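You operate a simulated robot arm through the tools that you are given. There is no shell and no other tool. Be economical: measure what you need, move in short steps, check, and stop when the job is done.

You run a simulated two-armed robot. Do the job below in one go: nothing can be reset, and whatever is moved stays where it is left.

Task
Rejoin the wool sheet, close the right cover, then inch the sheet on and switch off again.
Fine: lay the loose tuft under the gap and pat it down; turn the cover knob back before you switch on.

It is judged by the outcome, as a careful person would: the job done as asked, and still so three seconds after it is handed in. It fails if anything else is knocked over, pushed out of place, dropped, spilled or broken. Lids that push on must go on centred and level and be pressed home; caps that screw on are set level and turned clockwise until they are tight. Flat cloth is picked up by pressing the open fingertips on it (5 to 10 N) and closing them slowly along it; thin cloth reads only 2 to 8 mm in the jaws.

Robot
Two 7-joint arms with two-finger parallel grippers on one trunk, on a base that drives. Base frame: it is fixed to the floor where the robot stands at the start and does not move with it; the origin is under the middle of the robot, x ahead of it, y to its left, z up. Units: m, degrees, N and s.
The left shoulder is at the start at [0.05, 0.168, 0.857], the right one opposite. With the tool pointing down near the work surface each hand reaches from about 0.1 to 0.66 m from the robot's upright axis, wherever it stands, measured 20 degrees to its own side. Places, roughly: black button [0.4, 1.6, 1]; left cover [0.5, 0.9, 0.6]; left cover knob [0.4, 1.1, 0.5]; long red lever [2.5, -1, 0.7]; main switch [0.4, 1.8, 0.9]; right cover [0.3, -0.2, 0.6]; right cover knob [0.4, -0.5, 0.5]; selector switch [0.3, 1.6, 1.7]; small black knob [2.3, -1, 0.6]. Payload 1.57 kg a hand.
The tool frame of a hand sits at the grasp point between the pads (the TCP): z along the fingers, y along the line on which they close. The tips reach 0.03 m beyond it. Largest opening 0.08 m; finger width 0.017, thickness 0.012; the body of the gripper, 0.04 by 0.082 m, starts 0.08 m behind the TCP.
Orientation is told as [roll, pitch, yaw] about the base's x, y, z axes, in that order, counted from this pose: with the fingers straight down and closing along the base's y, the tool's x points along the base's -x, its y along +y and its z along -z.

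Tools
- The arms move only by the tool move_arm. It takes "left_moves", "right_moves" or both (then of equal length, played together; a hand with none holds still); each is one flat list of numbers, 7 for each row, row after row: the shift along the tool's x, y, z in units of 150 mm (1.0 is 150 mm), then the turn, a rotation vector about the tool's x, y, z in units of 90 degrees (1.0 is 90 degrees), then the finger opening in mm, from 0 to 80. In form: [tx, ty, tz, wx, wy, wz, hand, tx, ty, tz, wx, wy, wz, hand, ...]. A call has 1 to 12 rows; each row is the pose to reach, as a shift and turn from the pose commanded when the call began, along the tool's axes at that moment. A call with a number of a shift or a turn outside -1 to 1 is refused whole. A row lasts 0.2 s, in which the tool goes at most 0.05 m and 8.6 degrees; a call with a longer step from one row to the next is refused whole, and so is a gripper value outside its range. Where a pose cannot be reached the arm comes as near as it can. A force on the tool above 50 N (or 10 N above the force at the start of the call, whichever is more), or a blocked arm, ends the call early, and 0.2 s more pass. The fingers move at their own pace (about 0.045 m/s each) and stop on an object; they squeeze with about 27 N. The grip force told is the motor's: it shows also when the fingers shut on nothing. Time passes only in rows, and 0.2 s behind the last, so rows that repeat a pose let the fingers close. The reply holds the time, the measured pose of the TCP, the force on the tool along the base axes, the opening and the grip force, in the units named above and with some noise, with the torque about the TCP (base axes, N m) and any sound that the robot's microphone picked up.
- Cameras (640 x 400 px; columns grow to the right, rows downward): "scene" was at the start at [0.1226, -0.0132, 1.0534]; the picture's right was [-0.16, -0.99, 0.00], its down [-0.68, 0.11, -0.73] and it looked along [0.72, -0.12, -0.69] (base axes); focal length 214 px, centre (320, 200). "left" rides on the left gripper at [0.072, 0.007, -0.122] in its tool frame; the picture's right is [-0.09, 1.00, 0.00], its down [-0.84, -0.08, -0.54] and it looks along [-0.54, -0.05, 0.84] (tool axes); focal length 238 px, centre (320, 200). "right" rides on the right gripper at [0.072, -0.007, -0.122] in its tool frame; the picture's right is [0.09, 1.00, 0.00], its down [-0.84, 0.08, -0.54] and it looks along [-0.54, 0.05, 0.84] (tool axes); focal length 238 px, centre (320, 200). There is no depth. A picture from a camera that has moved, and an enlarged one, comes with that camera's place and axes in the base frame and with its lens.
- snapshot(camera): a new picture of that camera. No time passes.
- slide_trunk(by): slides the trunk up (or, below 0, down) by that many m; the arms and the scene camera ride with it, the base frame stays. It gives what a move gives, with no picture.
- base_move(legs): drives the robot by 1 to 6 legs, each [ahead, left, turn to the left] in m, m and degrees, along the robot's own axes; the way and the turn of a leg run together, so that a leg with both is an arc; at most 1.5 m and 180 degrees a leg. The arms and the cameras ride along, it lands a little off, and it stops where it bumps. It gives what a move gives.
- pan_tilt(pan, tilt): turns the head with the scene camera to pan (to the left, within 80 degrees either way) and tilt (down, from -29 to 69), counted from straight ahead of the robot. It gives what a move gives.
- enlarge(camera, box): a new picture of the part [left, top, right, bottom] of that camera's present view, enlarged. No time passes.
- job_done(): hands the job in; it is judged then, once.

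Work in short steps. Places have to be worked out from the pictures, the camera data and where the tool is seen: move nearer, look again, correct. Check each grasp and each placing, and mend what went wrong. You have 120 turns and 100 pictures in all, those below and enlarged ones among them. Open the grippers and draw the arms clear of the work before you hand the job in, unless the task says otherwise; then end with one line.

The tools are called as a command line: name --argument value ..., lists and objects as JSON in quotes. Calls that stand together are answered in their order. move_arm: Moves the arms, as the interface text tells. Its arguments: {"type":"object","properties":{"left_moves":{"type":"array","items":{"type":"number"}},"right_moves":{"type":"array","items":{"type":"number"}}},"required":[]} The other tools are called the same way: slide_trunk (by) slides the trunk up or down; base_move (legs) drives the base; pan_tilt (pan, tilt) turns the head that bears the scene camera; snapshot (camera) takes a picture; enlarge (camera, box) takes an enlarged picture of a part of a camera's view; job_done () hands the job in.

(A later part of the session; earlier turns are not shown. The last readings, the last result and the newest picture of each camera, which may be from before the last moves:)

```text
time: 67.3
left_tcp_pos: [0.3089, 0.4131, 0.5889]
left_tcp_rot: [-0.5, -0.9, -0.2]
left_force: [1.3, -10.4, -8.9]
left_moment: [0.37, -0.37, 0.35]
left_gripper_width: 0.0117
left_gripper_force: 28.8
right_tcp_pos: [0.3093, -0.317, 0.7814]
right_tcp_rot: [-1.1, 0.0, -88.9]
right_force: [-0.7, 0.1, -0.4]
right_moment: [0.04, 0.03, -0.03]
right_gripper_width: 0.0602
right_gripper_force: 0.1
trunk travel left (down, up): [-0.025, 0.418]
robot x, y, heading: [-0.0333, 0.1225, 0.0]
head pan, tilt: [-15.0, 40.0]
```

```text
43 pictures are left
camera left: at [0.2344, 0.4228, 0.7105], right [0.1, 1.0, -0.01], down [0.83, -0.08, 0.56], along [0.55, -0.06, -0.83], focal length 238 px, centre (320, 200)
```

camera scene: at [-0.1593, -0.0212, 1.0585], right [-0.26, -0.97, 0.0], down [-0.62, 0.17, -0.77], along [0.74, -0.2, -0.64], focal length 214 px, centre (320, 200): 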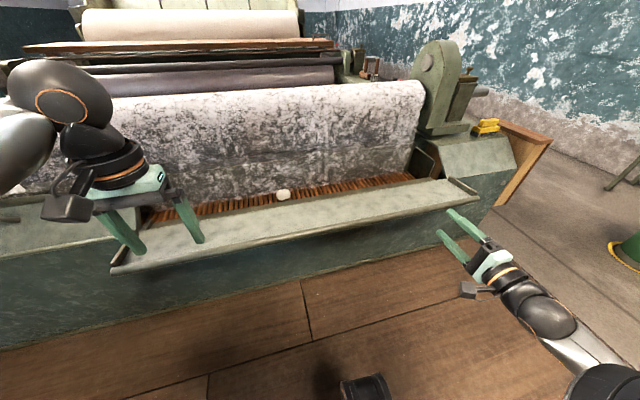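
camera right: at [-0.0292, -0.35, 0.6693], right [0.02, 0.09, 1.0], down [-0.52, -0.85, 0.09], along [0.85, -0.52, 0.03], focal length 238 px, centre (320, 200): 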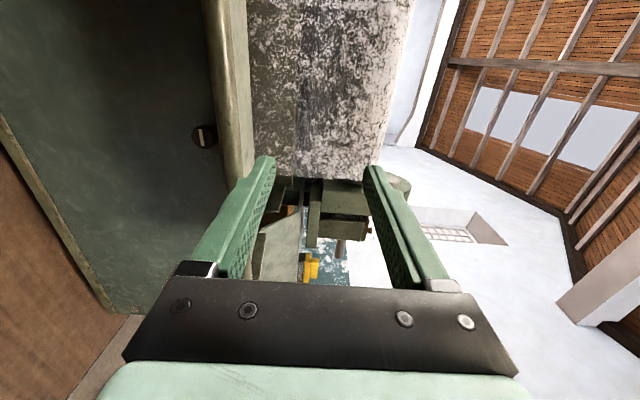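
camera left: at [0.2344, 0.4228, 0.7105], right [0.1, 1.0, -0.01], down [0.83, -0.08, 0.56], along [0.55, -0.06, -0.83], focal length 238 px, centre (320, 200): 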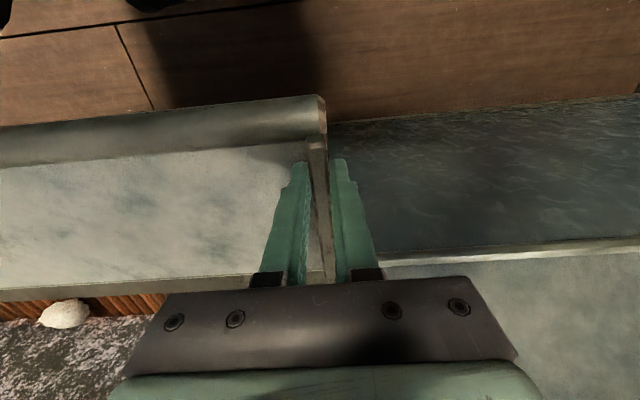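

The flange is held (11.7 mm). I lift it a little along an arc about the hinge at x≈0.42, z≈0.545 and watch the force.

move_arm --left_moves '[-0.029, 0, -0.087, 0, 0, 0, 0, -0.05, 0, -0.135, 0, 0, 0, 0, -0.076, 0, -0.183, 0, 0, 0, 0]'

snapshot --camera "scene"

```text
time: 68.2
left_tcp_pos: [0.3186, 0.4141, 0.6156]
left_tcp_rot: [-0.6, -0.6, -0.4]
left_force: [-9.0, -19.2, -19.8]
left_moment: [-0.06, 0.63, 0.51]
left_gripper_width: 0.0118
left_gripper_force: 29.1
right_tcp_pos: [0.3083, -0.3186, 0.781]
right_tcp_rot: [-1.1, 0.0, -88.9]
right_force: [-0.1, -0.3, 1.3]
right_moment: [-0.01, 0.03, 0.03]
right_gripper_width: 0.06
right_gripper_force: 0.1
trunk travel left (down, up): [-0.025, 0.418]
robot x, y, heading: [-0.0337, 0.1215, -0.0]
head pan, tilt: [-15.0, 40.0]
```

```text
42 pictures are left
camera scene: at [0.0892, 0.0997, 1.0584], right [-0.26, -0.97, 0.0], down [-0.62, 0.17, -0.77], along [0.74, -0.2, -0.64], focal length 214 px, centre (320, 200)
```

scene: 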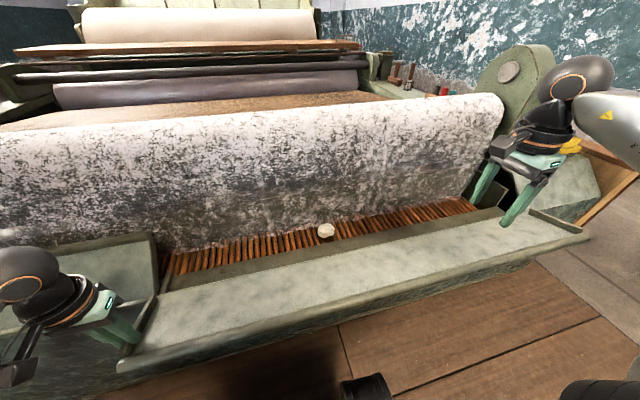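

The cover is rising with about 20 N load. I continue along the arc, easing slightly to -y.

move_arm --left_moves '[-0.038, -0.01, -0.055, 0, 0, 0, 0, -0.077, -0.015, -0.109, 0, 0, 0, 0, -0.122, -0.02, -0.158, 0, 0, 0, 0, -0.171, -0.02, -0.204, 0, 0, 0, 0, -0.225, -0.02, -0.244, 0, 0, 0, 0, -0.281, -0.02, -0.281, 0, 0, 0, 0]'

snapshot --camera "left"

snapshot --camera "scene"

```text
time: 69.5
left_tcp_pos: [0.3627, 0.4127, 0.6621]
left_tcp_rot: [-0.3, -1.3, -0.1]
left_force: [-0.1, 0.7, -0.6]
left_moment: [0.0, -0.04, -0.03]
left_gripper_width: 0.0
left_gripper_force: 21.4
right_tcp_pos: [0.309, -0.3189, 0.7822]
right_tcp_rot: [-1.1, 0.1, -88.9]
right_force: [-0.6, -1.0, 0.2]
right_moment: [-0.01, 0.02, -0.01]
right_gripper_width: 0.0601
right_gripper_force: 0.1
trunk travel left (down, up): [-0.025, 0.418]
robot x, y, heading: [-0.0372, 0.1208, 0.1]
head pan, tilt: [-15.0, 40.0]
```

```text
41 pictures are left
camera left: at [0.2879, 0.4209, 0.7835], right [0.09, 1.0, 0.0], down [0.82, -0.08, 0.56], along [0.56, -0.06, -0.83], focal length 238 px, centre (320, 200)
```

left: 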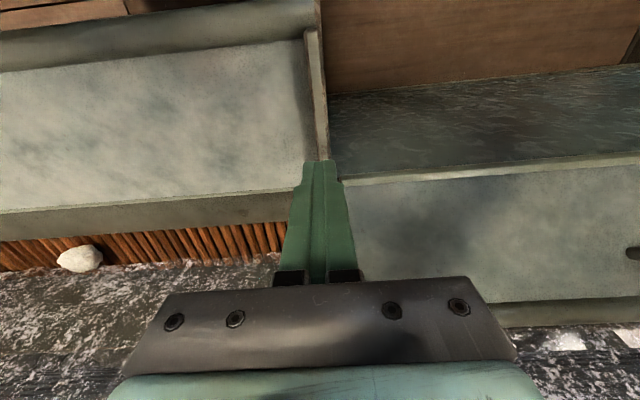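

```text
40 pictures are left
camera scene: at [0.0891, 0.0999, 1.0587], right [-0.26, -0.97, 0.0], down [-0.62, 0.17, -0.77], along [0.74, -0.2, -0.64], focal length 214 px, centre (320, 200)
```

scene: 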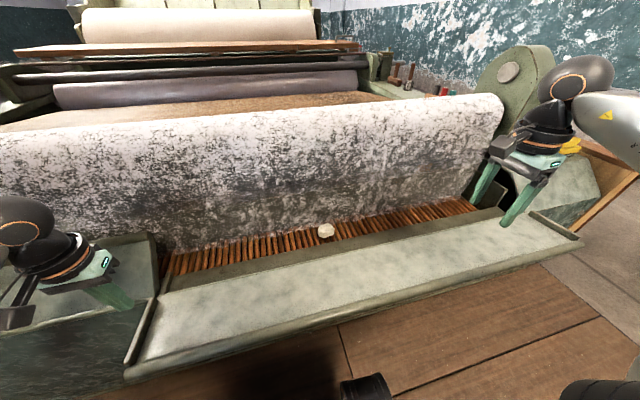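

The flange slipped out and the cover is back down, nothing harmed. Instead I will lift from underneath: left hand out beyond the cover's left end, rolled so its closed fingers point toward -y, slid under the panel.

move_arm --left_moves '[0.035, 0.08, -0.12, 0.083, 0, 0, 0, 0.07, 0.16, -0.27, 0.166, 0, 0, 0, 0.105, 0.25, -0.27, 0.25, 0, 0, 0, 0.14, 0.33, -0.27, 0.333, 0, 0, 0, 0.175, 0.41, -0.27, 0.416, 0, 0, 0, 0.21, 0.5, -0.27, 0.5, 0, 0, 0, 0.245, 0.58, -0.27, 0.583, 0, 0, 0, 0.28, 0.66, -0.27, 0.666, 0, 0, 0, 0.315, 0.74, -0.27, 0.75, 0, 0, 0, 0.35, 0.82, -0.27, 0.833, 0, 0, 0, 0.385, 0.9, -0.27, 0.916, 0, 0, 0, 0.42, 0.98, -0.27, 1, 0, 0, 0]'

snapshot --camera "left"

```text
time: 72.2
left_tcp_pos: [0.2971, 0.5595, 0.6963]
left_tcp_rot: [-90.4, -0.9, -0.2]
left_force: [0.4, -0.2, 0.9]
left_moment: [-0.01, 0.03, 0.02]
left_gripper_width: 0.0
left_gripper_force: 21.7
right_tcp_pos: [0.3074, -0.3172, 0.7829]
right_tcp_rot: [-0.9, 0.1, -88.8]
right_force: [0.0, -1.3, 0.7]
right_moment: [0.01, 0.01, -0.03]
right_gripper_width: 0.0597
right_gripper_force: 0.1
trunk travel left (down, up): [-0.025, 0.418]
robot x, y, heading: [-0.034, 0.1197, 0.3]
head pan, tilt: [-15.0, 40.0]
```

```text
39 pictures are left
camera left: at [0.2256, 0.6826, 0.6899], right [0.11, -0.01, -0.99], down [0.84, 0.54, 0.09], along [0.54, -0.84, 0.07], focal length 238 px, centre (320, 200)
```

left: 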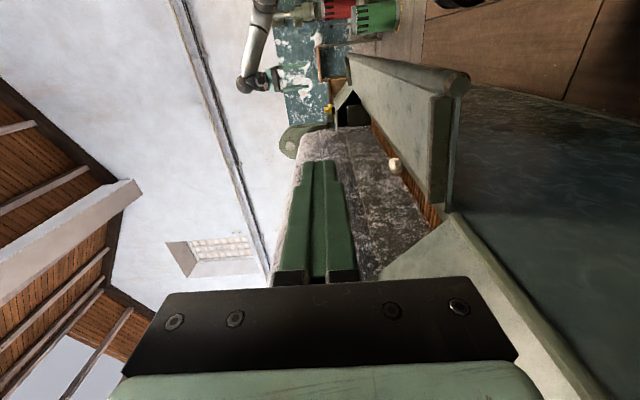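

Good view: hinge at about x 0.424, z 0.545, panel underside z≈0.545, cover end y≈0.425. I lower the hand outside the end to z 0.515.

move_arm --left_moves '[0, 0.3, 0, 0, 0, 0, 0, 0, 0.6, 0, 0, 0, 0, 0, 0, 0.9, 0, 0, 0, 0, 0, 0, 1, 0, 0, 0, 0, 0]'

move_arm --left_moves '[0, 0.2, 0, 0, 0, 0, 0, 0, 0.2, 0.2, 0, 0, 0, 0]'

snapshot --camera "left"

```text
time: 73.2
left_tcp_pos: [0.2966, 0.5446, 0.6085]
left_tcp_rot: [-90.7, -0.8, 0.5]
left_force: [-0.4, -0.6, 0.9]
left_moment: [0.02, -0.02, 0.02]
left_gripper_width: 0.0
left_gripper_force: 20.9
left hand out of reach, approached as far as the arm can: row 1, 2, 3, 4
right_tcp_pos: [0.3088, -0.3184, 0.7819]
right_tcp_rot: [-1.1, 0.0, -88.8]
right_force: [-0.3, -0.7, 0.7]
right_moment: [0.0, -0.05, 0.0]
right_gripper_width: 0.06
right_gripper_force: 0.1
trunk travel left (down, up): [-0.025, 0.418]
robot x, y, heading: [-0.0322, 0.1201, 0.1]
head pan, tilt: [-15.0, 40.0]
```

```text
time: 73.8
left_tcp_pos: [0.2975, 0.514, 0.5803]
left_tcp_rot: [-90.4, -0.9, -0.2]
left_force: [-0.5, -0.1, 0.0]
left_moment: [0.0, -0.04, 0.0]
left_gripper_width: 0.0
left_gripper_force: 20.9
left hand out of reach, approached as far as the arm can: row 1
right_tcp_pos: [0.309, -0.3185, 0.782]
right_tcp_rot: [-1.0, 0.0, -88.9]
right_force: [0.6, 0.1, 0.2]
right_moment: [0.0, -0.01, 0.0]
right_gripper_width: 0.06
right_gripper_force: 0.1
trunk travel left (down, up): [-0.025, 0.418]
robot x, y, heading: [-0.0328, 0.12, 0.1]
head pan, tilt: [-15.0, 40.0]
```

```text
38 pictures are left
camera left: at [0.2248, 0.6373, 0.5719], right [0.11, -0.01, -0.99], down [0.84, 0.54, 0.09], along [0.54, -0.84, 0.06], focal length 238 px, centre (320, 200)
```

left: 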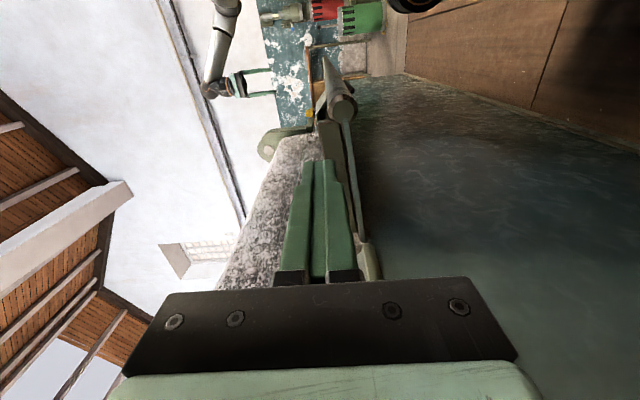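

The reach grows as the hand comes nearer the body. I lower the trunk 2.4 cm and drive the base left 0.12 m, then bring the hand in and lower.

slide_trunk --by -0.024

base_move --legs '[[0, 0.12, 0]]'

move_arm --left_moves '[0, 0, 0.25, 0, 0, 0, 0, 0, 0, 0.5, 0, 0, 0, 0, 0, 0, 0.75, 0, 0, 0, 0, 0, 0, 0.98, 0, 0, 0, 0, 0, 0.15, 0.98, 0, 0, 0, 0, 0, 0.28, 0.98, 0, 0, 0, 0]'

snapshot --camera "left"

```text
time: 74.5
left_tcp_pos: [0.2972, 0.5138, 0.5542]
left_tcp_rot: [-90.3, -0.9, -0.2]
left_force: [0.5, -0.4, 0.1]
left_moment: [0.0, 0.02, -0.01]
left_gripper_width: 0.0
left_gripper_force: 21.5
right_tcp_pos: [0.3091, -0.3178, 0.7583]
right_tcp_rot: [-1.1, 0.0, -88.9]
right_force: [-0.1, 0.5, 0.2]
right_moment: [0.0, -0.01, 0.01]
right_gripper_width: 0.06
right_gripper_force: 0.0
trunk travel left (down, up): [-0.001, 0.442]
robot x, y, heading: [-0.0365, 0.1225, -0.3]
head pan, tilt: [-15.0, 40.0]
```

```text
time: 76.1
left_tcp_pos: [0.2959, 0.6322, 0.5553]
left_tcp_rot: [-90.2, -1.0, -0.2]
left_force: [-0.3, -0.4, 0.2]
left_moment: [-0.01, 0.0, -0.03]
left_gripper_width: 0.0
left_gripper_force: 21.0
right_tcp_pos: [0.3097, -0.2008, 0.7579]
right_tcp_rot: [-0.9, -0.1, -88.9]
right_force: [-0.5, 0.5, 0.1]
right_moment: [0.02, 0.02, 0.0]
right_gripper_width: 0.0599
right_gripper_force: 0.0
trunk travel left (down, up): [-0.001, 0.442]
robot x, y, heading: [-0.0338, 0.2418, 0.0]
head pan, tilt: [-15.0, 40.0]
```

```text
time: 77.5
left_tcp_pos: [0.299, 0.4832, 0.5163]
left_tcp_rot: [-90.3, -0.9, -0.3]
left_force: [-0.2, -0.5, 0.2]
left_moment: [-0.01, 0.01, -0.01]
left_gripper_width: 0.0
left_gripper_force: 21.1
right_tcp_pos: [0.3091, -0.2002, 0.7583]
right_tcp_rot: [-1.1, 0.0, -88.8]
right_force: [0.3, -1.0, 0.2]
right_moment: [0.0, -0.01, 0.01]
right_gripper_width: 0.0598
right_gripper_force: 0.1
trunk travel left (down, up): [-0.001, 0.442]
robot x, y, heading: [-0.0341, 0.2412, -0.2]
head pan, tilt: [-15.0, 40.0]
```

```text
37 pictures are left
camera left: at [0.2261, 0.607, 0.5075], right [0.11, -0.01, -0.99], down [0.84, 0.54, 0.09], along [0.54, -0.84, 0.06], focal length 238 px, centre (320, 200)
```

left: 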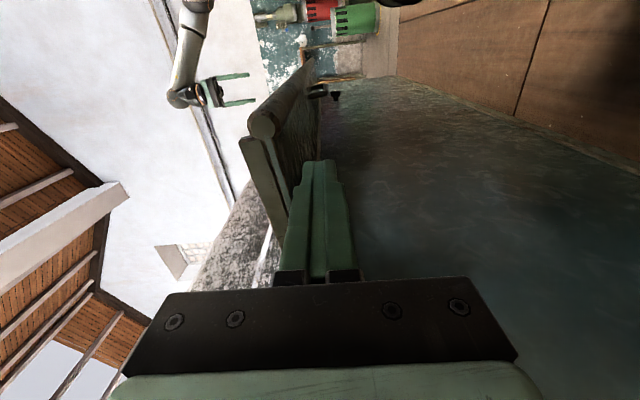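

The fingers are now level below the panel (handle and knob visible underneath). I slide them in under the panel and start lifting to about 20°.

move_arm --left_moves '[0, 0, 0.2, 0, 0, 0, 0, 0, 0, 0.4, 0, 0, 0, 0, -0.05, 0, 0.6, 0, 0, 0, 0, -0.1, -0.08, 0.6, 0, 0, 0, 0, -0.105, -0.16, 0.6, 0, 0, 0, 0, -0.11, -0.25, 0.6, 0, 0, 0, 0, -0.115, -0.36, 0.6, 0, 0, 0, 0]'

snapshot --camera "scene"

```text
time: 79.1
left_tcp_pos: [0.3127, 0.3952, 0.5668]
left_tcp_rot: [-90.2, -0.7, -0.2]
left_force: [1.3, -0.1, -19.8]
left_moment: [-0.31, 0.19, -0.04]
left_gripper_width: 0.0
left_gripper_force: 21.2
right_tcp_pos: [0.31, -0.1997, 0.7584]
right_tcp_rot: [-1.2, 0.0, -88.9]
right_force: [0.7, 0.6, -0.1]
right_moment: [0.0, -0.01, 0.01]
right_gripper_width: 0.0597
right_gripper_force: 0.1
trunk travel left (down, up): [-0.001, 0.442]
robot x, y, heading: [-0.0334, 0.2411, -0.2]
head pan, tilt: [-15.0, 40.0]
```

```text
36 pictures are left
camera scene: at [0.0898, 0.2183, 1.0343], right [-0.26, -0.97, 0.0], down [-0.62, 0.17, -0.77], along [0.74, -0.2, -0.64], focal length 214 px, centre (320, 200)
```

scene: 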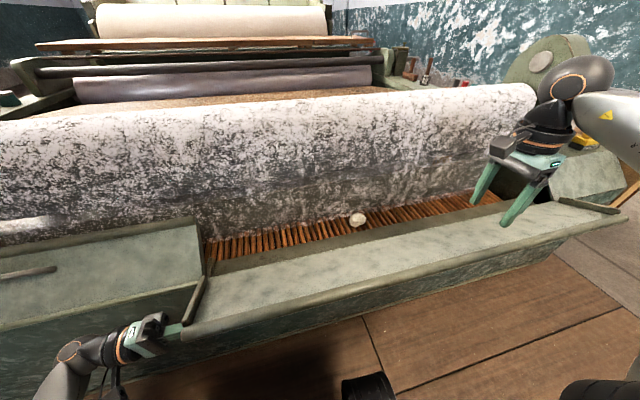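

The cover rests on the fingers (20 N). I lift on along the arc to 60°.

move_arm --left_moves '[-0.02, -0.06, 0, 0, 0, 0, 0, -0.04, -0.122, 0, 0, 0, 0, 0, -0.07, -0.18, 0, 0, 0, 0, 0, -0.101, -0.235, 0, 0, 0, 0, 0, -0.14, -0.288, 0, 0, 0, 0, 0, -0.181, -0.337, 0, 0, 0, 0, 0, -0.228, -0.382, 0, 0, 0, 0, 0, -0.277, -0.423, 0, 0, 0, 0, 0]'

snapshot --camera "scene"

snapshot --camera "left"

```text
time: 80.9
left_tcp_pos: [0.3547, 0.3965, 0.6324]
left_tcp_rot: [-90.3, -1.2, -0.3]
left_force: [-5.6, -0.7, -7.5]
left_moment: [-0.16, 0.03, 0.11]
left_gripper_width: 0.0002
left_gripper_force: 21.1
right_tcp_pos: [0.3086, -0.2016, 0.7587]
right_tcp_rot: [-1.0, 0.0, -88.9]
right_force: [0.1, -0.5, 0.5]
right_moment: [-0.02, 0.0, 0.0]
right_gripper_width: 0.0599
right_gripper_force: 0.0
trunk travel left (down, up): [-0.001, 0.442]
robot x, y, heading: [-0.0393, 0.2363, -0.2]
head pan, tilt: [-15.0, 40.0]
```

```text
35 pictures are left
camera scene: at [0.089, 0.218, 1.0346], right [-0.26, -0.97, 0.0], down [-0.62, 0.17, -0.77], along [0.74, -0.2, -0.64], focal length 214 px, centre (320, 200)
```

scene: 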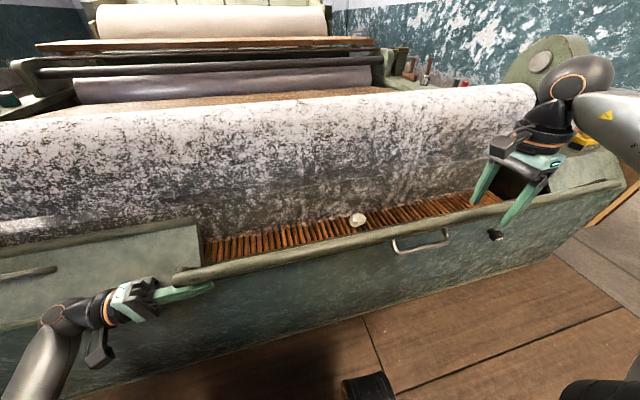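

```text
34 pictures are left
camera left: at [0.2818, 0.5193, 0.6252], right [0.11, -0.01, -0.99], down [0.84, 0.54, 0.09], along [0.53, -0.84, 0.07], focal length 238 px, centre (320, 200)
```

left: 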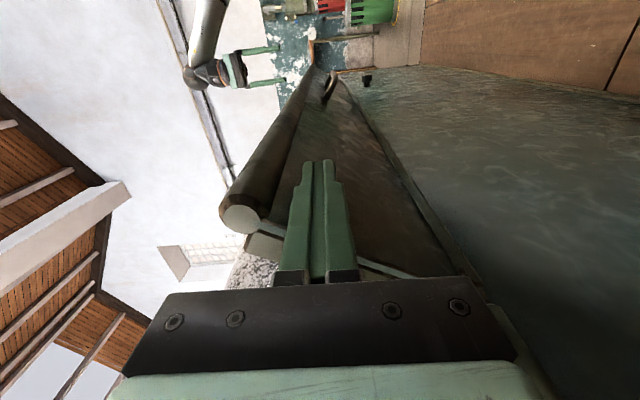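

The cover is at about 60° with little load; the outer handle shows. I continue to about 80°.

move_arm --left_moves '[-0.055, -0.036, 0, 0, 0, 0, 0, -0.11, -0.068, 0, 0, 0, 0, 0, -0.17, -0.093, 0, 0, 0, 0, 0, -0.229, -0.115, 0, 0, 0, 0, 0]'

snapshot --camera "scene"

snapshot --camera "right"

```text
time: 81.9
left_tcp_pos: [0.3884, 0.3969, 0.6521]
left_tcp_rot: [-90.4, -1.1, -0.2]
left_force: [-2.7, -0.3, -1.2]
left_moment: [-0.01, -0.05, 0.07]
left_gripper_width: 0.0
left_gripper_force: 21.9
right_tcp_pos: [0.3088, -0.2007, 0.7593]
right_tcp_rot: [-1.0, -0.1, -88.8]
right_force: [-0.5, 0.8, -0.2]
right_moment: [-0.01, -0.04, 0.01]
right_gripper_width: 0.0601
right_gripper_force: 0.1
trunk travel left (down, up): [-0.001, 0.442]
robot x, y, heading: [-0.0373, 0.2382, -0.1]
head pan, tilt: [-15.0, 40.0]
```

```text
33 pictures are left
camera scene: at [0.0889, 0.2179, 1.0346], right [-0.26, -0.97, 0.0], down [-0.62, 0.17, -0.77], along [0.74, -0.2, -0.64], focal length 214 px, centre (320, 200)
```

scene: 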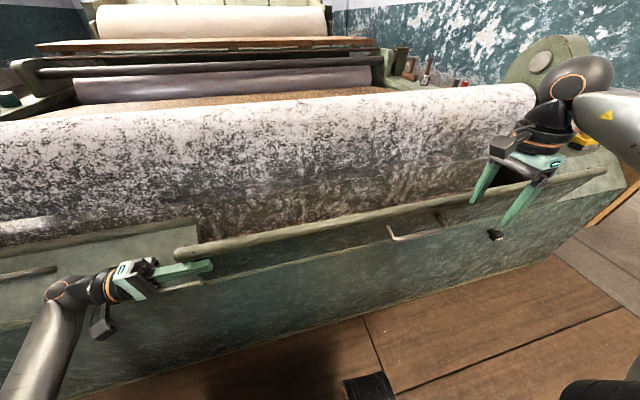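

```text
32 pictures are left
camera right: at [0.3009, -0.1293, 0.8802], right [0.99, 0.11, -0.02], down [0.1, -0.83, 0.54], along [0.05, -0.54, -0.84], focal length 238 px, centre (320, 200)
```

right: 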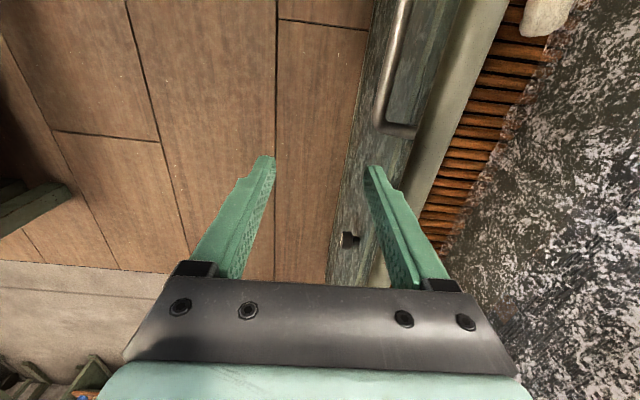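

The cover is near 80° and nearly balanced. I bring the right hand over the lip (x≈0.393, z≈0.69) with open jaws and lower it to straddle.

move_arm --right_moves '[0, 0.19, 0, 0, 0, 0, 74, 0, 0.38, 0, 0, 0, 0, 74, 0, 0.57, 0, 0, 0, 0, 74, 0, 0.57, 0.12, 0, 0, 0, 74, 0, 0.57, 0.24, 0, 0, 0, 74, 0, 0.57, 0.36, 0, 0, 0, 74]'

snapshot --camera "right"

enlarge --camera "scene" --box '[360, 100, 620, 262]'

```text
time: 83.3
left_tcp_pos: [0.3887, 0.3961, 0.6509]
left_tcp_rot: [-90.3, -0.9, -0.2]
left_force: [-2.8, 0.3, 0.4]
left_moment: [-0.01, -0.04, 0.06]
left_gripper_width: 0.0
left_gripper_force: 21.6
right_tcp_pos: [0.3933, -0.1977, 0.7017]
right_tcp_rot: [-0.9, 0.0, -88.9]
right_force: [0.6, 0.0, -1.3]
right_moment: [0.0, 0.01, -0.01]
right_gripper_width: 0.0741
right_gripper_force: 0.1
trunk travel left (down, up): [-0.001, 0.442]
robot x, y, heading: [-0.0324, 0.2371, 0.1]
head pan, tilt: [-15.0, 40.0]
```

```text
31 pictures are left
camera right: at [0.3855, -0.1268, 0.8237], right [0.99, 0.11, -0.02], down [0.1, -0.83, 0.54], along [0.05, -0.54, -0.84], focal length 238 px, centre (320, 200)
```

right: 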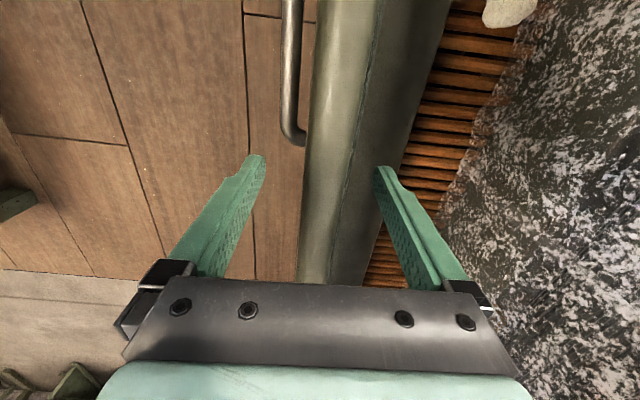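

```text
2.46 times, centred on (490, 181) of scene
camera zoom: at [0.0888, 0.2179, 1.0346], right [-0.26, -0.97, 0.0], down [-0.62, 0.17, -0.77], along [0.74, -0.2, -0.64], focal length 528 px, centre (-98, 247)
```

zoom: 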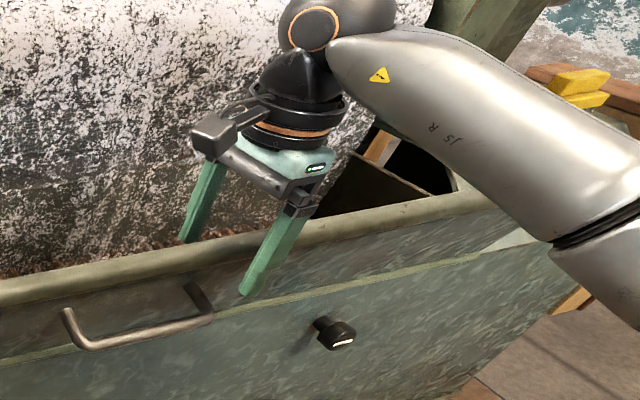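

The lip is between the jaws. I narrow the jaws to 40 mm and guide the lip over the top to about 105°.

move_arm --right_moves '[0, 0, -0.04, 0, 0, 0, 40, 0, 0, -0.04, 0, 0, 0, 40, 0, 0.06, -0.04, 0, 0, 0, 40, 0, 0.12, -0.05, 0, 0, 0, 40, 0, 0.2, -0.053, 0, 0, 0, 40, 0, 0.293, -0.053, 0, 0, 0, 40, 0, 0.38, -0.045, 0, 0, 0, 40, 0, 0.46, -0.03, 0, 0, 0, 40]'

snapshot --camera "right"

enlarge --camera "scene" --box '[360, 100, 620, 262]'

```text
time: 85.1
left_tcp_pos: [0.3896, 0.3949, 0.6507]
left_tcp_rot: [-90.4, -0.8, -0.2]
left_force: [0.0, 0.0, -0.5]
left_moment: [0.03, 0.01, -0.01]
left_gripper_width: 0.0001
left_gripper_force: 21.2
right_tcp_pos: [0.4649, -0.1972, 0.7063]
right_tcp_rot: [-0.9, 0.0, -88.9]
right_force: [4.6, 0.1, -1.5]
right_moment: [-0.04, -0.05, -0.03]
right_gripper_width: 0.0437
right_gripper_force: 2.9
trunk travel left (down, up): [-0.001, 0.442]
robot x, y, heading: [-0.036, 0.2364, 0.2]
head pan, tilt: [-15.0, 40.0]
```

```text
29 pictures are left
camera right: at [0.4558, -0.1255, 0.8273], right [0.99, 0.11, -0.02], down [0.1, -0.83, 0.54], along [0.05, -0.54, -0.84], focal length 238 px, centre (320, 200)
```

right: 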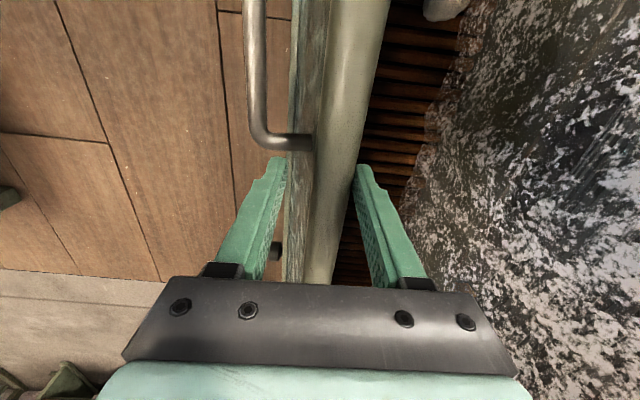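

```text
2.46 times, centred on (490, 181) of scene
camera zoom: at [0.0893, 0.2177, 1.0344], right [-0.26, -0.97, 0.0], down [-0.62, 0.17, -0.77], along [0.74, -0.2, -0.64], focal length 528 px, centre (-98, 247)
```

zoom: 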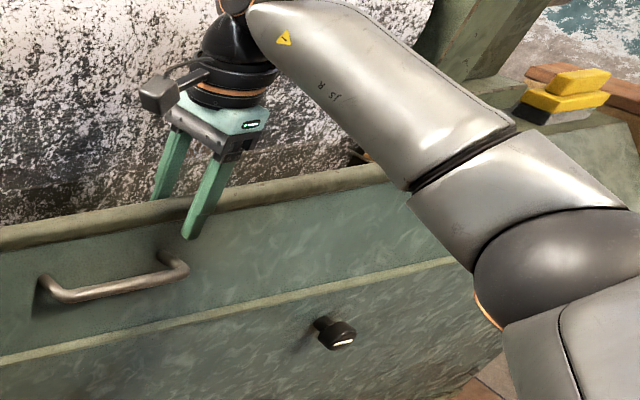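

Past vertical, the lip rests on the far finger. I lower it along the arc toward the closed 45° lean.

move_arm --right_moves '[0, 0.05, 0.02, 0, 0, 0, 40, 0, 0.1, 0.04, 0, 0, 0, 40, 0, 0.16, 0.07, 0, 0, 0, 40, 0, 0.22, 0.1, 0, 0, 0, 40, 0, 0.29, 0.15, 0, 0, 0, 40, 0, 0.36, 0.2, 0, 0, 0, 40]'

snapshot --camera "right"

snapshot --camera "scene"

```text
time: 86.5
left_tcp_pos: [0.388, 0.3954, 0.6499]
left_tcp_rot: [-90.3, -1.0, -0.2]
left_force: [-0.6, -0.8, -0.1]
left_moment: [0.0, 0.02, 0.01]
left_gripper_width: 0.0001
left_gripper_force: 21.4
right_tcp_pos: [0.5169, -0.1953, 0.674]
right_tcp_rot: [-0.9, 0.0, -88.8]
right_force: [8.3, -0.2, -4.1]
right_moment: [-0.02, -0.04, -0.1]
right_gripper_width: 0.0469
right_gripper_force: 3.6
trunk travel left (down, up): [-0.001, 0.442]
robot x, y, heading: [-0.0359, 0.2361, -0.2]
head pan, tilt: [-15.0, 40.0]
```

```text
27 pictures are left
camera right: at [0.509, -0.1245, 0.7956], right [0.99, 0.11, -0.02], down [0.1, -0.83, 0.54], along [0.05, -0.54, -0.84], focal length 238 px, centre (320, 200)
```

right: 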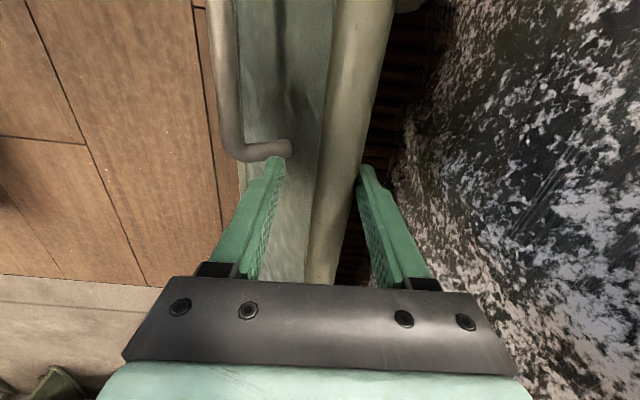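

```text
26 pictures are left
camera scene: at [0.0896, 0.2177, 1.0343], right [-0.26, -0.97, 0.0], down [-0.62, 0.17, -0.77], along [0.74, -0.2, -0.64], focal length 214 px, centre (320, 200)
```

scene: 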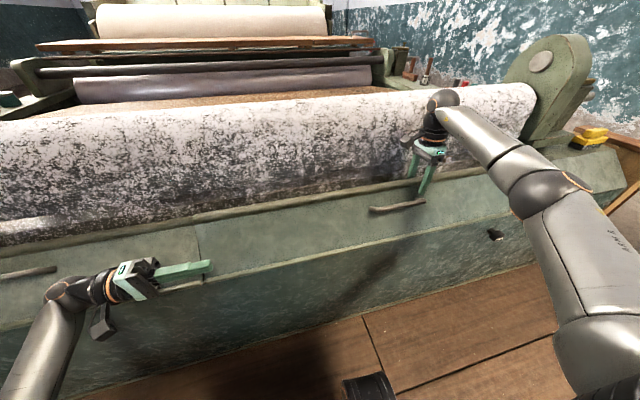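

Nearly flush with the left cover, still resting on the finger (8 N). A bit further.

move_arm --right_moves '[0, 0.05, 0.02, 0, 0, 0, 46, 0, 0.1, 0.04, 0, 0, 0, 46, 0, 0.15, 0.06, 0, 0, 0, 46, 0, 0.2, 0.06, 0, 0, 0, 50]'

snapshot --camera "right"

```text
time: 87.5
left_tcp_pos: [0.3873, 0.3962, 0.6523]
left_tcp_rot: [-90.2, -0.9, -0.2]
left_force: [0.5, -0.8, 0.2]
left_moment: [0.01, 0.01, -0.02]
left_gripper_width: 0.0
left_gripper_force: 21.2
right_tcp_pos: [0.5448, -0.1959, 0.6672]
right_tcp_rot: [-1.1, 0.2, -88.9]
right_force: [-0.8, -0.2, -0.6]
right_moment: [0.02, -0.03, 0.0]
right_gripper_width: 0.05
right_gripper_force: 0.0
trunk travel left (down, up): [-0.001, 0.442]
robot x, y, heading: [-0.0332, 0.2397, -0.1]
head pan, tilt: [-15.0, 40.0]
```

```text
25 pictures are left
camera right: at [0.5374, -0.1246, 0.7882], right [0.99, 0.11, -0.02], down [0.1, -0.83, 0.54], along [0.04, -0.54, -0.84], focal length 238 px, centre (320, 200)
```

right: 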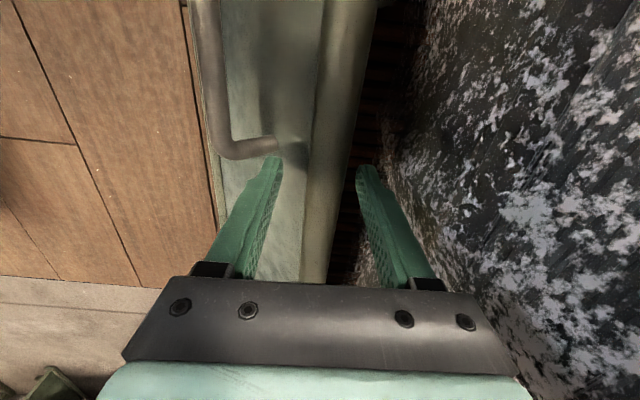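

The cover now rests on its stop (no load on the finger). I raise the right hand clear, draw the left hand back, and look.

move_arm --right_moves '[0, 0, -0.2, 0, 0, 0, 50, 0, 0, -0.4, 0, 0, 0, 50, 0, -0.15, -0.6, 0, 0, 0, 50, 0, -0.4, -0.7, 0, 0, 0, 50, 0, -0.7, -0.7, 0, 0, 0, 50, 0, -1, -0.7, 0, 0, 0, 50]' --left_moves '[0.1, 0, 0, 0, 0, 0, 0, 0.3, 0, 0, 0, 0, 0, 0, 0.6, 0, 0, 0, 0, 0, 0, 0.8, 0, 0, 0, 0, 0, 0, 0.8, -0.15, -0.1, 0, 0, 0, 0, 0.8, -0.3, -0.2, 0, 0, 0, 0]'

snapshot --camera "scene"

```text
time: 88.9
left_tcp_pos: [0.2698, 0.4263, 0.6927]
left_tcp_rot: [-90.4, -0.9, -0.2]
left_force: [1.1, 0.7, -0.8]
left_moment: [-0.03, 0.01, 0.0]
left_gripper_width: 0.0001
left_gripper_force: 21.4
right_tcp_pos: [0.3969, -0.2003, 0.7702]
right_tcp_rot: [-1.1, 0.0, -89.0]
right_force: [0.4, 1.2, 0.3]
right_moment: [-0.01, 0.01, -0.01]
right_gripper_width: 0.0496
right_gripper_force: 0.1
trunk travel left (down, up): [-0.001, 0.442]
robot x, y, heading: [-0.0349, 0.2402, -0.3]
head pan, tilt: [-15.0, 40.0]
```

```text
24 pictures are left
camera scene: at [0.0891, 0.2179, 1.0345], right [-0.26, -0.97, 0.0], down [-0.62, 0.17, -0.77], along [0.74, -0.2, -0.64], focal length 214 px, centre (320, 200)
```

scene: 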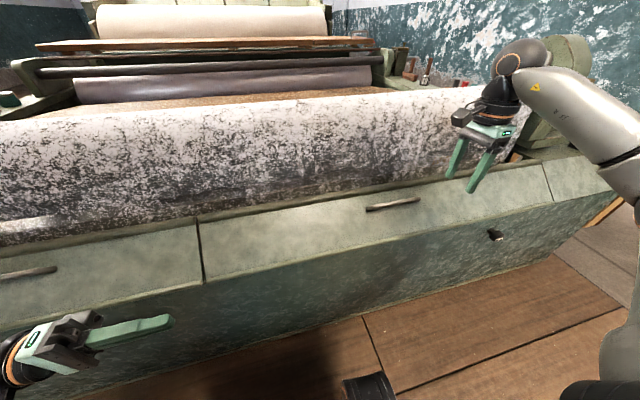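

The right cover is closed, flush with its neighbours. I look at the left cover's knob as the reference for the locked position, and at the right knob.

enlarge --camera "scene" --box '[465, 215, 525, 252]'

pan_tilt --pan 62 --tilt 30

snapshot --camera "scene"

```text
10.67 times, centred on (495, 234) of scene
camera zoom: at [0.0891, 0.2179, 1.0345], right [-0.26, -0.97, 0.0], down [-0.62, 0.17, -0.77], along [0.74, -0.2, -0.64], focal length 2288 px, centre (-1547, -157)
```

zoom: 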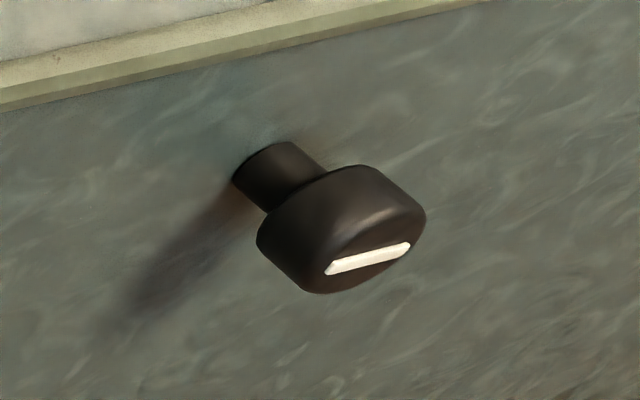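

```text
time: 90.4
left_tcp_pos: [0.2691, 0.4267, 0.6937]
left_tcp_rot: [-90.3, -0.9, -0.2]
left_force: [0.1, 0.1, 0.1]
left_moment: [0.01, 0.0, 0.01]
left_gripper_width: 0.0002
left_gripper_force: 21.4
right_tcp_pos: [0.3966, -0.1994, 0.772]
right_tcp_rot: [-0.9, -0.1, -88.9]
right_force: [-0.3, -0.3, 0.4]
right_moment: [0.02, 0.02, -0.02]
right_gripper_width: 0.0503
right_gripper_force: 0.2
trunk travel left (down, up): [-0.001, 0.442]
robot x, y, heading: [-0.0352, 0.2412, -0.1]
head pan, tilt: [62.0, 30.0]
```

```text
22 pictures are left
camera scene: at [0.0494, 0.3198, 1.0499], right [0.88, -0.47, 0.0], down [-0.24, -0.44, -0.87], along [0.41, 0.76, -0.5], focal length 214 px, centre (320, 200)
```

scene: 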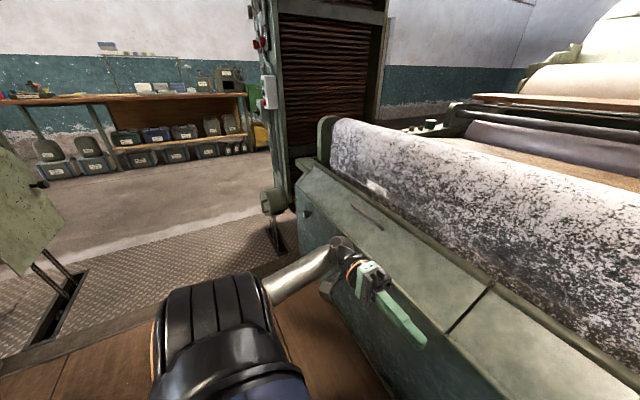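

The left knob seems visible near (307, 213), and the control post near (265, 80). I enlarge both.

enlarge --camera "scene" --box '[285, 198, 333, 228]'

enlarge --camera "scene" --box '[230, 0, 326, 120]'

```text
13.33 times, centred on (309, 213) of scene
camera zoom: at [0.0494, 0.3198, 1.0499], right [0.88, -0.47, 0.0], down [-0.24, -0.44, -0.87], along [0.41, 0.76, -0.5], focal length 2860 px, centre (467, 27)
```

zoom: 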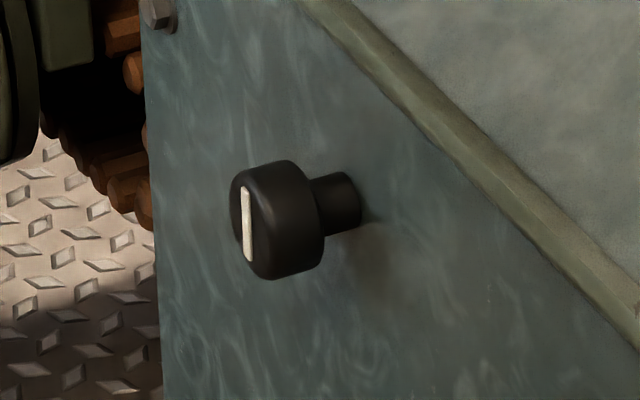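

```text
3.33 times, centred on (278, 60) of scene
camera zoom: at [0.0494, 0.3198, 1.0499], right [0.88, -0.47, 0.0], down [-0.24, -0.44, -0.87], along [0.41, 0.76, -0.5], focal length 715 px, centre (460, 667)
```

zoom: 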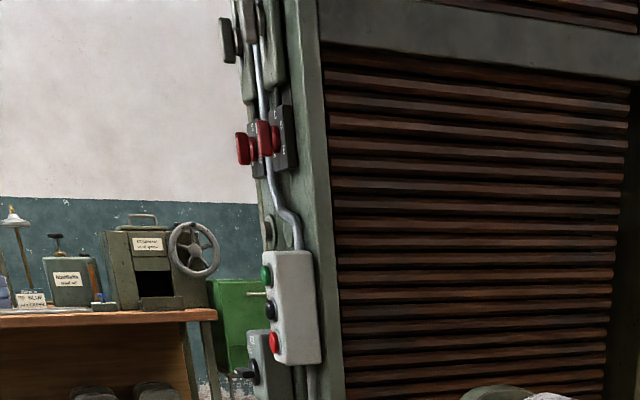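

The left knob's mark is vertical (locked), the right one's horizontal, so it needs a quarter turn. The control box has green/black/red buttons with the rotary main switch below. First I return both hands to fingers-down.

move_arm --right_moves '[0, 0, 0, 0, 0, -0.083, 70, 0, 0, 0, 0, 0, -0.166, 70, 0, 0, 0, 0, 0, -0.25, 70, 0, 0, 0, 0, 0, -0.333, 70, 0, 0, 0, 0, 0, -0.416, 70, 0, 0, 0, 0, 0, -0.5, 70, 0, 0, 0, 0, 0, -0.583, 70, 0, 0, 0, 0, 0, -0.666, 70, 0, 0, 0, 0, 0, -0.75, 70, 0, 0, 0, 0, 0, -0.833, 70, 0, 0, 0, 0, 0, -0.916, 70, 0, 0, 0, 0, 0, -0.99, 70]' --left_moves '[0, -0.05, 0, -0.083, 0, 0, 0, 0, -0.1, 0, -0.166, 0, 0, 0, 0, -0.15, 0, -0.25, 0, 0, 0, 0, -0.2, 0, -0.333, 0, 0, 0, 0, -0.25, 0, -0.416, 0, 0, 0, 0, -0.3, 0, -0.5, 0, 0, 0, 0, -0.35, 0, -0.583, 0, 0, 0, 0, -0.4, 0, -0.666, 0, 0, 0, 0, -0.45, 0, -0.75, 0, 0, 0, 0, -0.5, 0, -0.833, 0, 0, 0, 0, -0.55, 0, -0.916, 0, 0, 0, 0, -0.6, 0, -1, 0, 0, 0]'

base_move --legs '[[-0.03, -0.45, 0]]'

pan_tilt --pan -30 --tilt 50

snapshot --camera "scene"

```text
time: 93.0
left_tcp_pos: [0.2671, 0.4278, 0.783]
left_tcp_rot: [-0.1, -0.9, -0.2]
left_force: [0.2, 0.4, 0.6]
left_moment: [-0.01, -0.01, 0.01]
left_gripper_width: 0.0
left_gripper_force: 21.3
right_tcp_pos: [0.3973, -0.198, 0.7727]
right_tcp_rot: [0.0, 1.0, 0.3]
right_force: [-0.2, 0.4, -0.4]
right_moment: [0.03, 0.02, 0.01]
right_gripper_width: 0.07
right_gripper_force: 0.1
trunk travel left (down, up): [-0.001, 0.442]
robot x, y, heading: [-0.0334, 0.2423, -0.1]
head pan, tilt: [62.0, 30.0]
```

```text
time: 97.5
left_tcp_pos: [0.2348, -0.016, 0.7832]
left_tcp_rot: [-0.2, -0.9, 0.1]
left_force: [0.5, -0.3, -1.1]
left_moment: [-0.01, 0.03, 0.01]
left_gripper_width: 0.0001
left_gripper_force: 21.4
right_tcp_pos: [0.3706, -0.6408, 0.7733]
right_tcp_rot: [0.0, 1.0, 0.5]
right_force: [0.5, 0.0, 0.3]
right_moment: [0.0, -0.01, 0.0]
right_gripper_width: 0.0701
right_gripper_force: 0.0
trunk travel left (down, up): [-0.001, 0.442]
robot x, y, heading: [-0.0633, -0.2052, 0.3]
head pan, tilt: [62.0, 30.0]
```

```text
time: 99.2
left_tcp_pos: [0.2354, -0.0172, 0.7835]
left_tcp_rot: [-0.3, -0.7, 0.1]
left_force: [0.3, -0.3, -0.8]
left_moment: [0.04, -0.01, -0.04]
left_gripper_width: 0.0
left_gripper_force: 21.4
right_tcp_pos: [0.3693, -0.6405, 0.7744]
right_tcp_rot: [0.1, 1.0, 0.5]
right_force: [-0.2, 0.7, -0.9]
right_moment: [-0.01, 0.02, 0.0]
right_gripper_width: 0.0702
right_gripper_force: 0.1
trunk travel left (down, up): [-0.001, 0.442]
robot x, y, heading: [-0.0655, -0.2066, 0.3]
head pan, tilt: [-30.0, 50.0]
```

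```text
19 pictures are left
camera scene: at [0.0441, -0.2428, 1.0204], right [-0.5, -0.87, 0.0], down [-0.67, 0.38, -0.64], along [0.56, -0.32, -0.77], focal length 214 px, centre (320, 200)
```

scene: 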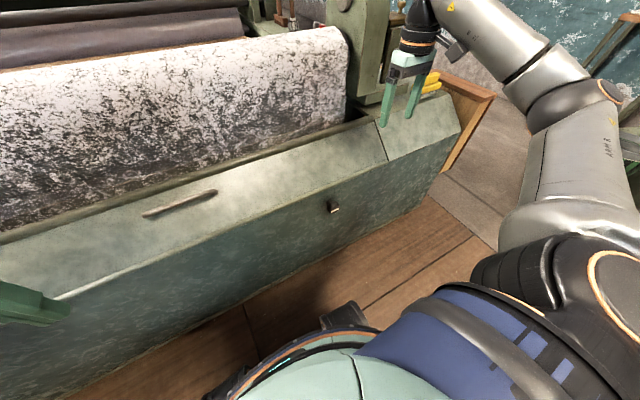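

The knob head is at about [0.41, -0.505, 0.455]. I bring the right hand above it, tilted 12° so its body stays clear of the hinge bead.

move_arm --right_moves '[0, 0.2, 0, 0, -0.03, 0, 70, 0, 0.4, 0, 0, -0.06, 0, 70, 0, 0.6, 0.1, 0, -0.09, 0, 70, 0.1, 0.8, 0.2, 0, -0.12, 0, 70, 0.1, 0.89, 0.4, 0, -0.133, 0, 70, 0.1, 0.89, 0.65, 0, -0.133, 0, 70, 0.1, 0.89, 0.9, 0, -0.133, 0, 70]'

snapshot --camera "right"

```text
time: 100.8
left_tcp_pos: [0.236, -0.0166, 0.7829]
left_tcp_rot: [-0.3, -0.9, 0.1]
left_force: [-0.4, -0.5, 0.8]
left_moment: [-0.02, 0.03, 0.02]
left_gripper_width: 0.0
left_gripper_force: 21.5
right_tcp_pos: [0.3506, -0.5073, 0.6399]
right_tcp_rot: [0.0, -11.0, 0.5]
right_force: [1.1, -0.1, 0.0]
right_moment: [0.05, 0.02, 0.0]
right_gripper_width: 0.07
right_gripper_force: 0.0
trunk travel left (down, up): [-0.001, 0.442]
robot x, y, heading: [-0.0665, -0.2031, 0.3]
head pan, tilt: [-30.0, 50.0]
```

```text
18 pictures are left
camera right: at [0.2544, -0.5161, 0.7455], right [-0.1, 0.99, -0.02], down [0.72, 0.08, 0.69], along [0.69, 0.06, -0.72], focal length 238 px, centre (320, 200)
```

right: 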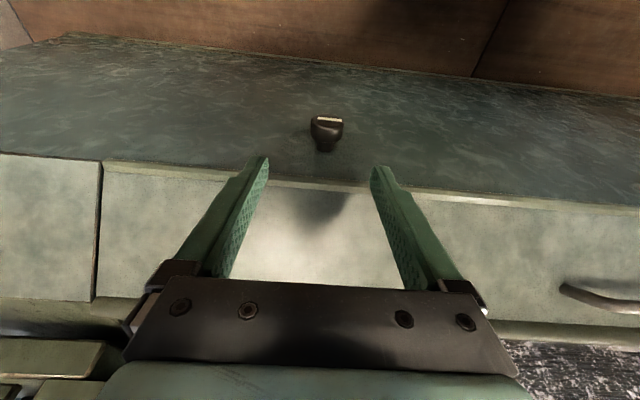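

Knob head at about [0.40, -0.495, 0.452]. I descend along the finger direction to straddle it.

move_arm --right_moves '[-0.02, 0.04, 0.25, 0, 0, 0, 70, -0.04, 0.08, 0.5, 0, 0, 0, 70, -0.06, 0.08, 0.75, 0, 0, 0, 70, -0.081, 0.08, 1, 0, 0, 0, 70]'

move_arm --right_moves '[0, 0, 0.1, 0, 0, 0, 70, 0, 0, 0.2, 0, 0, 0, 70, 0, 0, 0.28, 0, 0, 0, 70]'

snapshot --camera "right"

```text
time: 101.8
left_tcp_pos: [0.2357, -0.0164, 0.7824]
left_tcp_rot: [-0.4, -0.9, 0.1]
left_force: [0.0, 1.0, 1.0]
left_moment: [0.0, -0.02, -0.01]
left_gripper_width: 0.0
left_gripper_force: 21.1
right_tcp_pos: [0.3913, -0.4967, 0.4955]
right_tcp_rot: [-0.1, -11.0, 0.5]
right_force: [-0.1, -0.6, 0.7]
right_moment: [0.01, -0.01, 0.0]
right_gripper_width: 0.0696
right_gripper_force: 0.1
trunk travel left (down, up): [-0.001, 0.442]
robot x, y, heading: [-0.0658, -0.2037, 0.2]
head pan, tilt: [-30.0, 50.0]
```

```text
time: 102.5
left_tcp_pos: [0.2351, -0.0166, 0.7825]
left_tcp_rot: [-0.4, -0.9, 0.1]
left_force: [0.0, 0.2, 0.2]
left_moment: [-0.02, -0.01, 0.01]
left_gripper_width: 0.0
left_gripper_force: 21.2
right_tcp_pos: [0.3998, -0.4958, 0.4527]
right_tcp_rot: [0.0, -11.0, 0.5]
right_force: [-0.4, -0.3, 0.0]
right_moment: [0.03, 0.01, 0.0]
right_gripper_width: 0.0702
right_gripper_force: 0.0
trunk travel left (down, up): [-0.001, 0.442]
robot x, y, heading: [-0.0667, -0.2032, 0.3]
head pan, tilt: [-30.0, 50.0]
```

```text
17 pictures are left
camera right: at [0.3046, -0.5042, 0.5586], right [-0.1, 0.99, -0.02], down [0.72, 0.08, 0.69], along [0.69, 0.06, -0.72], focal length 238 px, centre (320, 200)
```

right: 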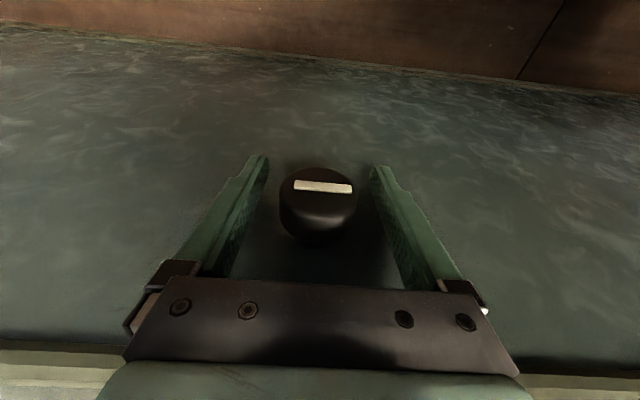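

The knob is centred between the jaws. I close on it and start turning clockwise (as seen from the robot) by 25°.

move_arm --right_moves '[0, 0, 0, 0, 0, 0, 50, 0, 0, 0, 0, 0, 0, 30, 0, 0, 0, 0, 0, 0, 20, 0, 0, 0, 0, 0, 0, 20, 0, 0, 0, -0.09, 0, 0.0175, 20, 0, 0, 0, -0.18, 0, 0.035, 20, 0, 0, 0, -0.27, 0, 0.0525, 20]'

```text
time: 104.2
left_tcp_pos: [0.2351, -0.0165, 0.783]
left_tcp_rot: [-0.4, -0.9, 0.2]
left_force: [0.3, 0.3, -0.9]
left_moment: [-0.01, 0.02, 0.0]
left_gripper_width: 0.0
left_gripper_force: 21.3
right_tcp_pos: [0.4009, -0.4916, 0.454]
right_tcp_rot: [25.6, -10.1, -4.1]
right_force: [-6.8, 6.4, 8.0]
right_moment: [-0.11, -0.32, -0.59]
right_gripper_width: 0.0414
right_gripper_force: 44.8
trunk travel left (down, up): [-0.001, 0.442]
robot x, y, heading: [-0.0646, -0.2046, -0.1]
head pan, tilt: [-30.0, 50.0]
```

It turns with little torque. I continue toward 90°.

move_arm --right_moves '[0, 0, 0, -0.09, 0, 0.0175, 20, 0, 0, 0, -0.18, 0, 0.035, 20, 0, 0, 0, -0.27, 0, 0.0525, 20, 0, 0, 0, -0.36, 0, 0.07, 20, 0, 0, 0, -0.45, 0, 0.0875, 20, 0, 0, 0, -0.54, 0, 0.105, 20, 0, 0, 0, -0.63, 0, 0.1225, 20, 0, 0, 0, -0.71, 0, 0.138, 20]'

snapshot --camera "right"

```text
time: 106.0
left_tcp_pos: [0.2349, -0.0163, 0.7827]
left_tcp_rot: [-0.3, -0.8, 0.1]
left_force: [-1.1, 0.2, -0.3]
left_moment: [0.01, 0.0, -0.01]
left_gripper_width: 0.0
left_gripper_force: 21.2
right_tcp_pos: [0.3322, -0.4909, 0.572]
right_tcp_rot: [89.6, 0.9, -10.6]
right_force: [-0.5, 0.5, -0.7]
right_moment: [0.06, -0.01, -0.01]
right_gripper_width: 0.0199
right_gripper_force: 0.0
right hand out of reach, approached as far as the arm can: row 2, 3, 4, 5, 6, 7, 8
trunk travel left (down, up): [-0.001, 0.442]
robot x, y, heading: [-0.0635, -0.2047, 0.2]
head pan, tilt: [-30.0, 50.0]
```

```text
16 pictures are left
camera right: at [0.2372, -0.5991, 0.567], right [-0.07, 0.02, 1.0], down [0.72, -0.69, 0.07], along [0.69, 0.73, 0.04], focal length 238 px, centre (320, 200)
```

right: 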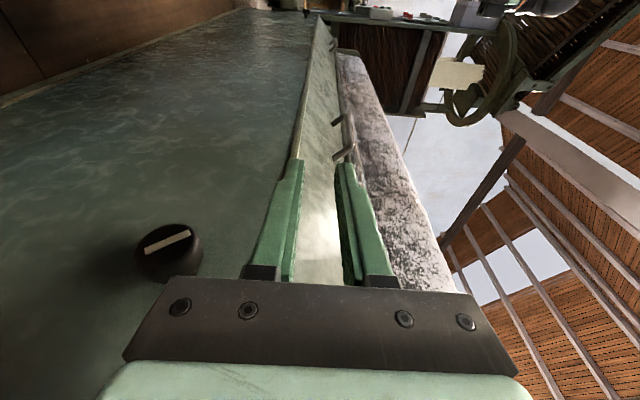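

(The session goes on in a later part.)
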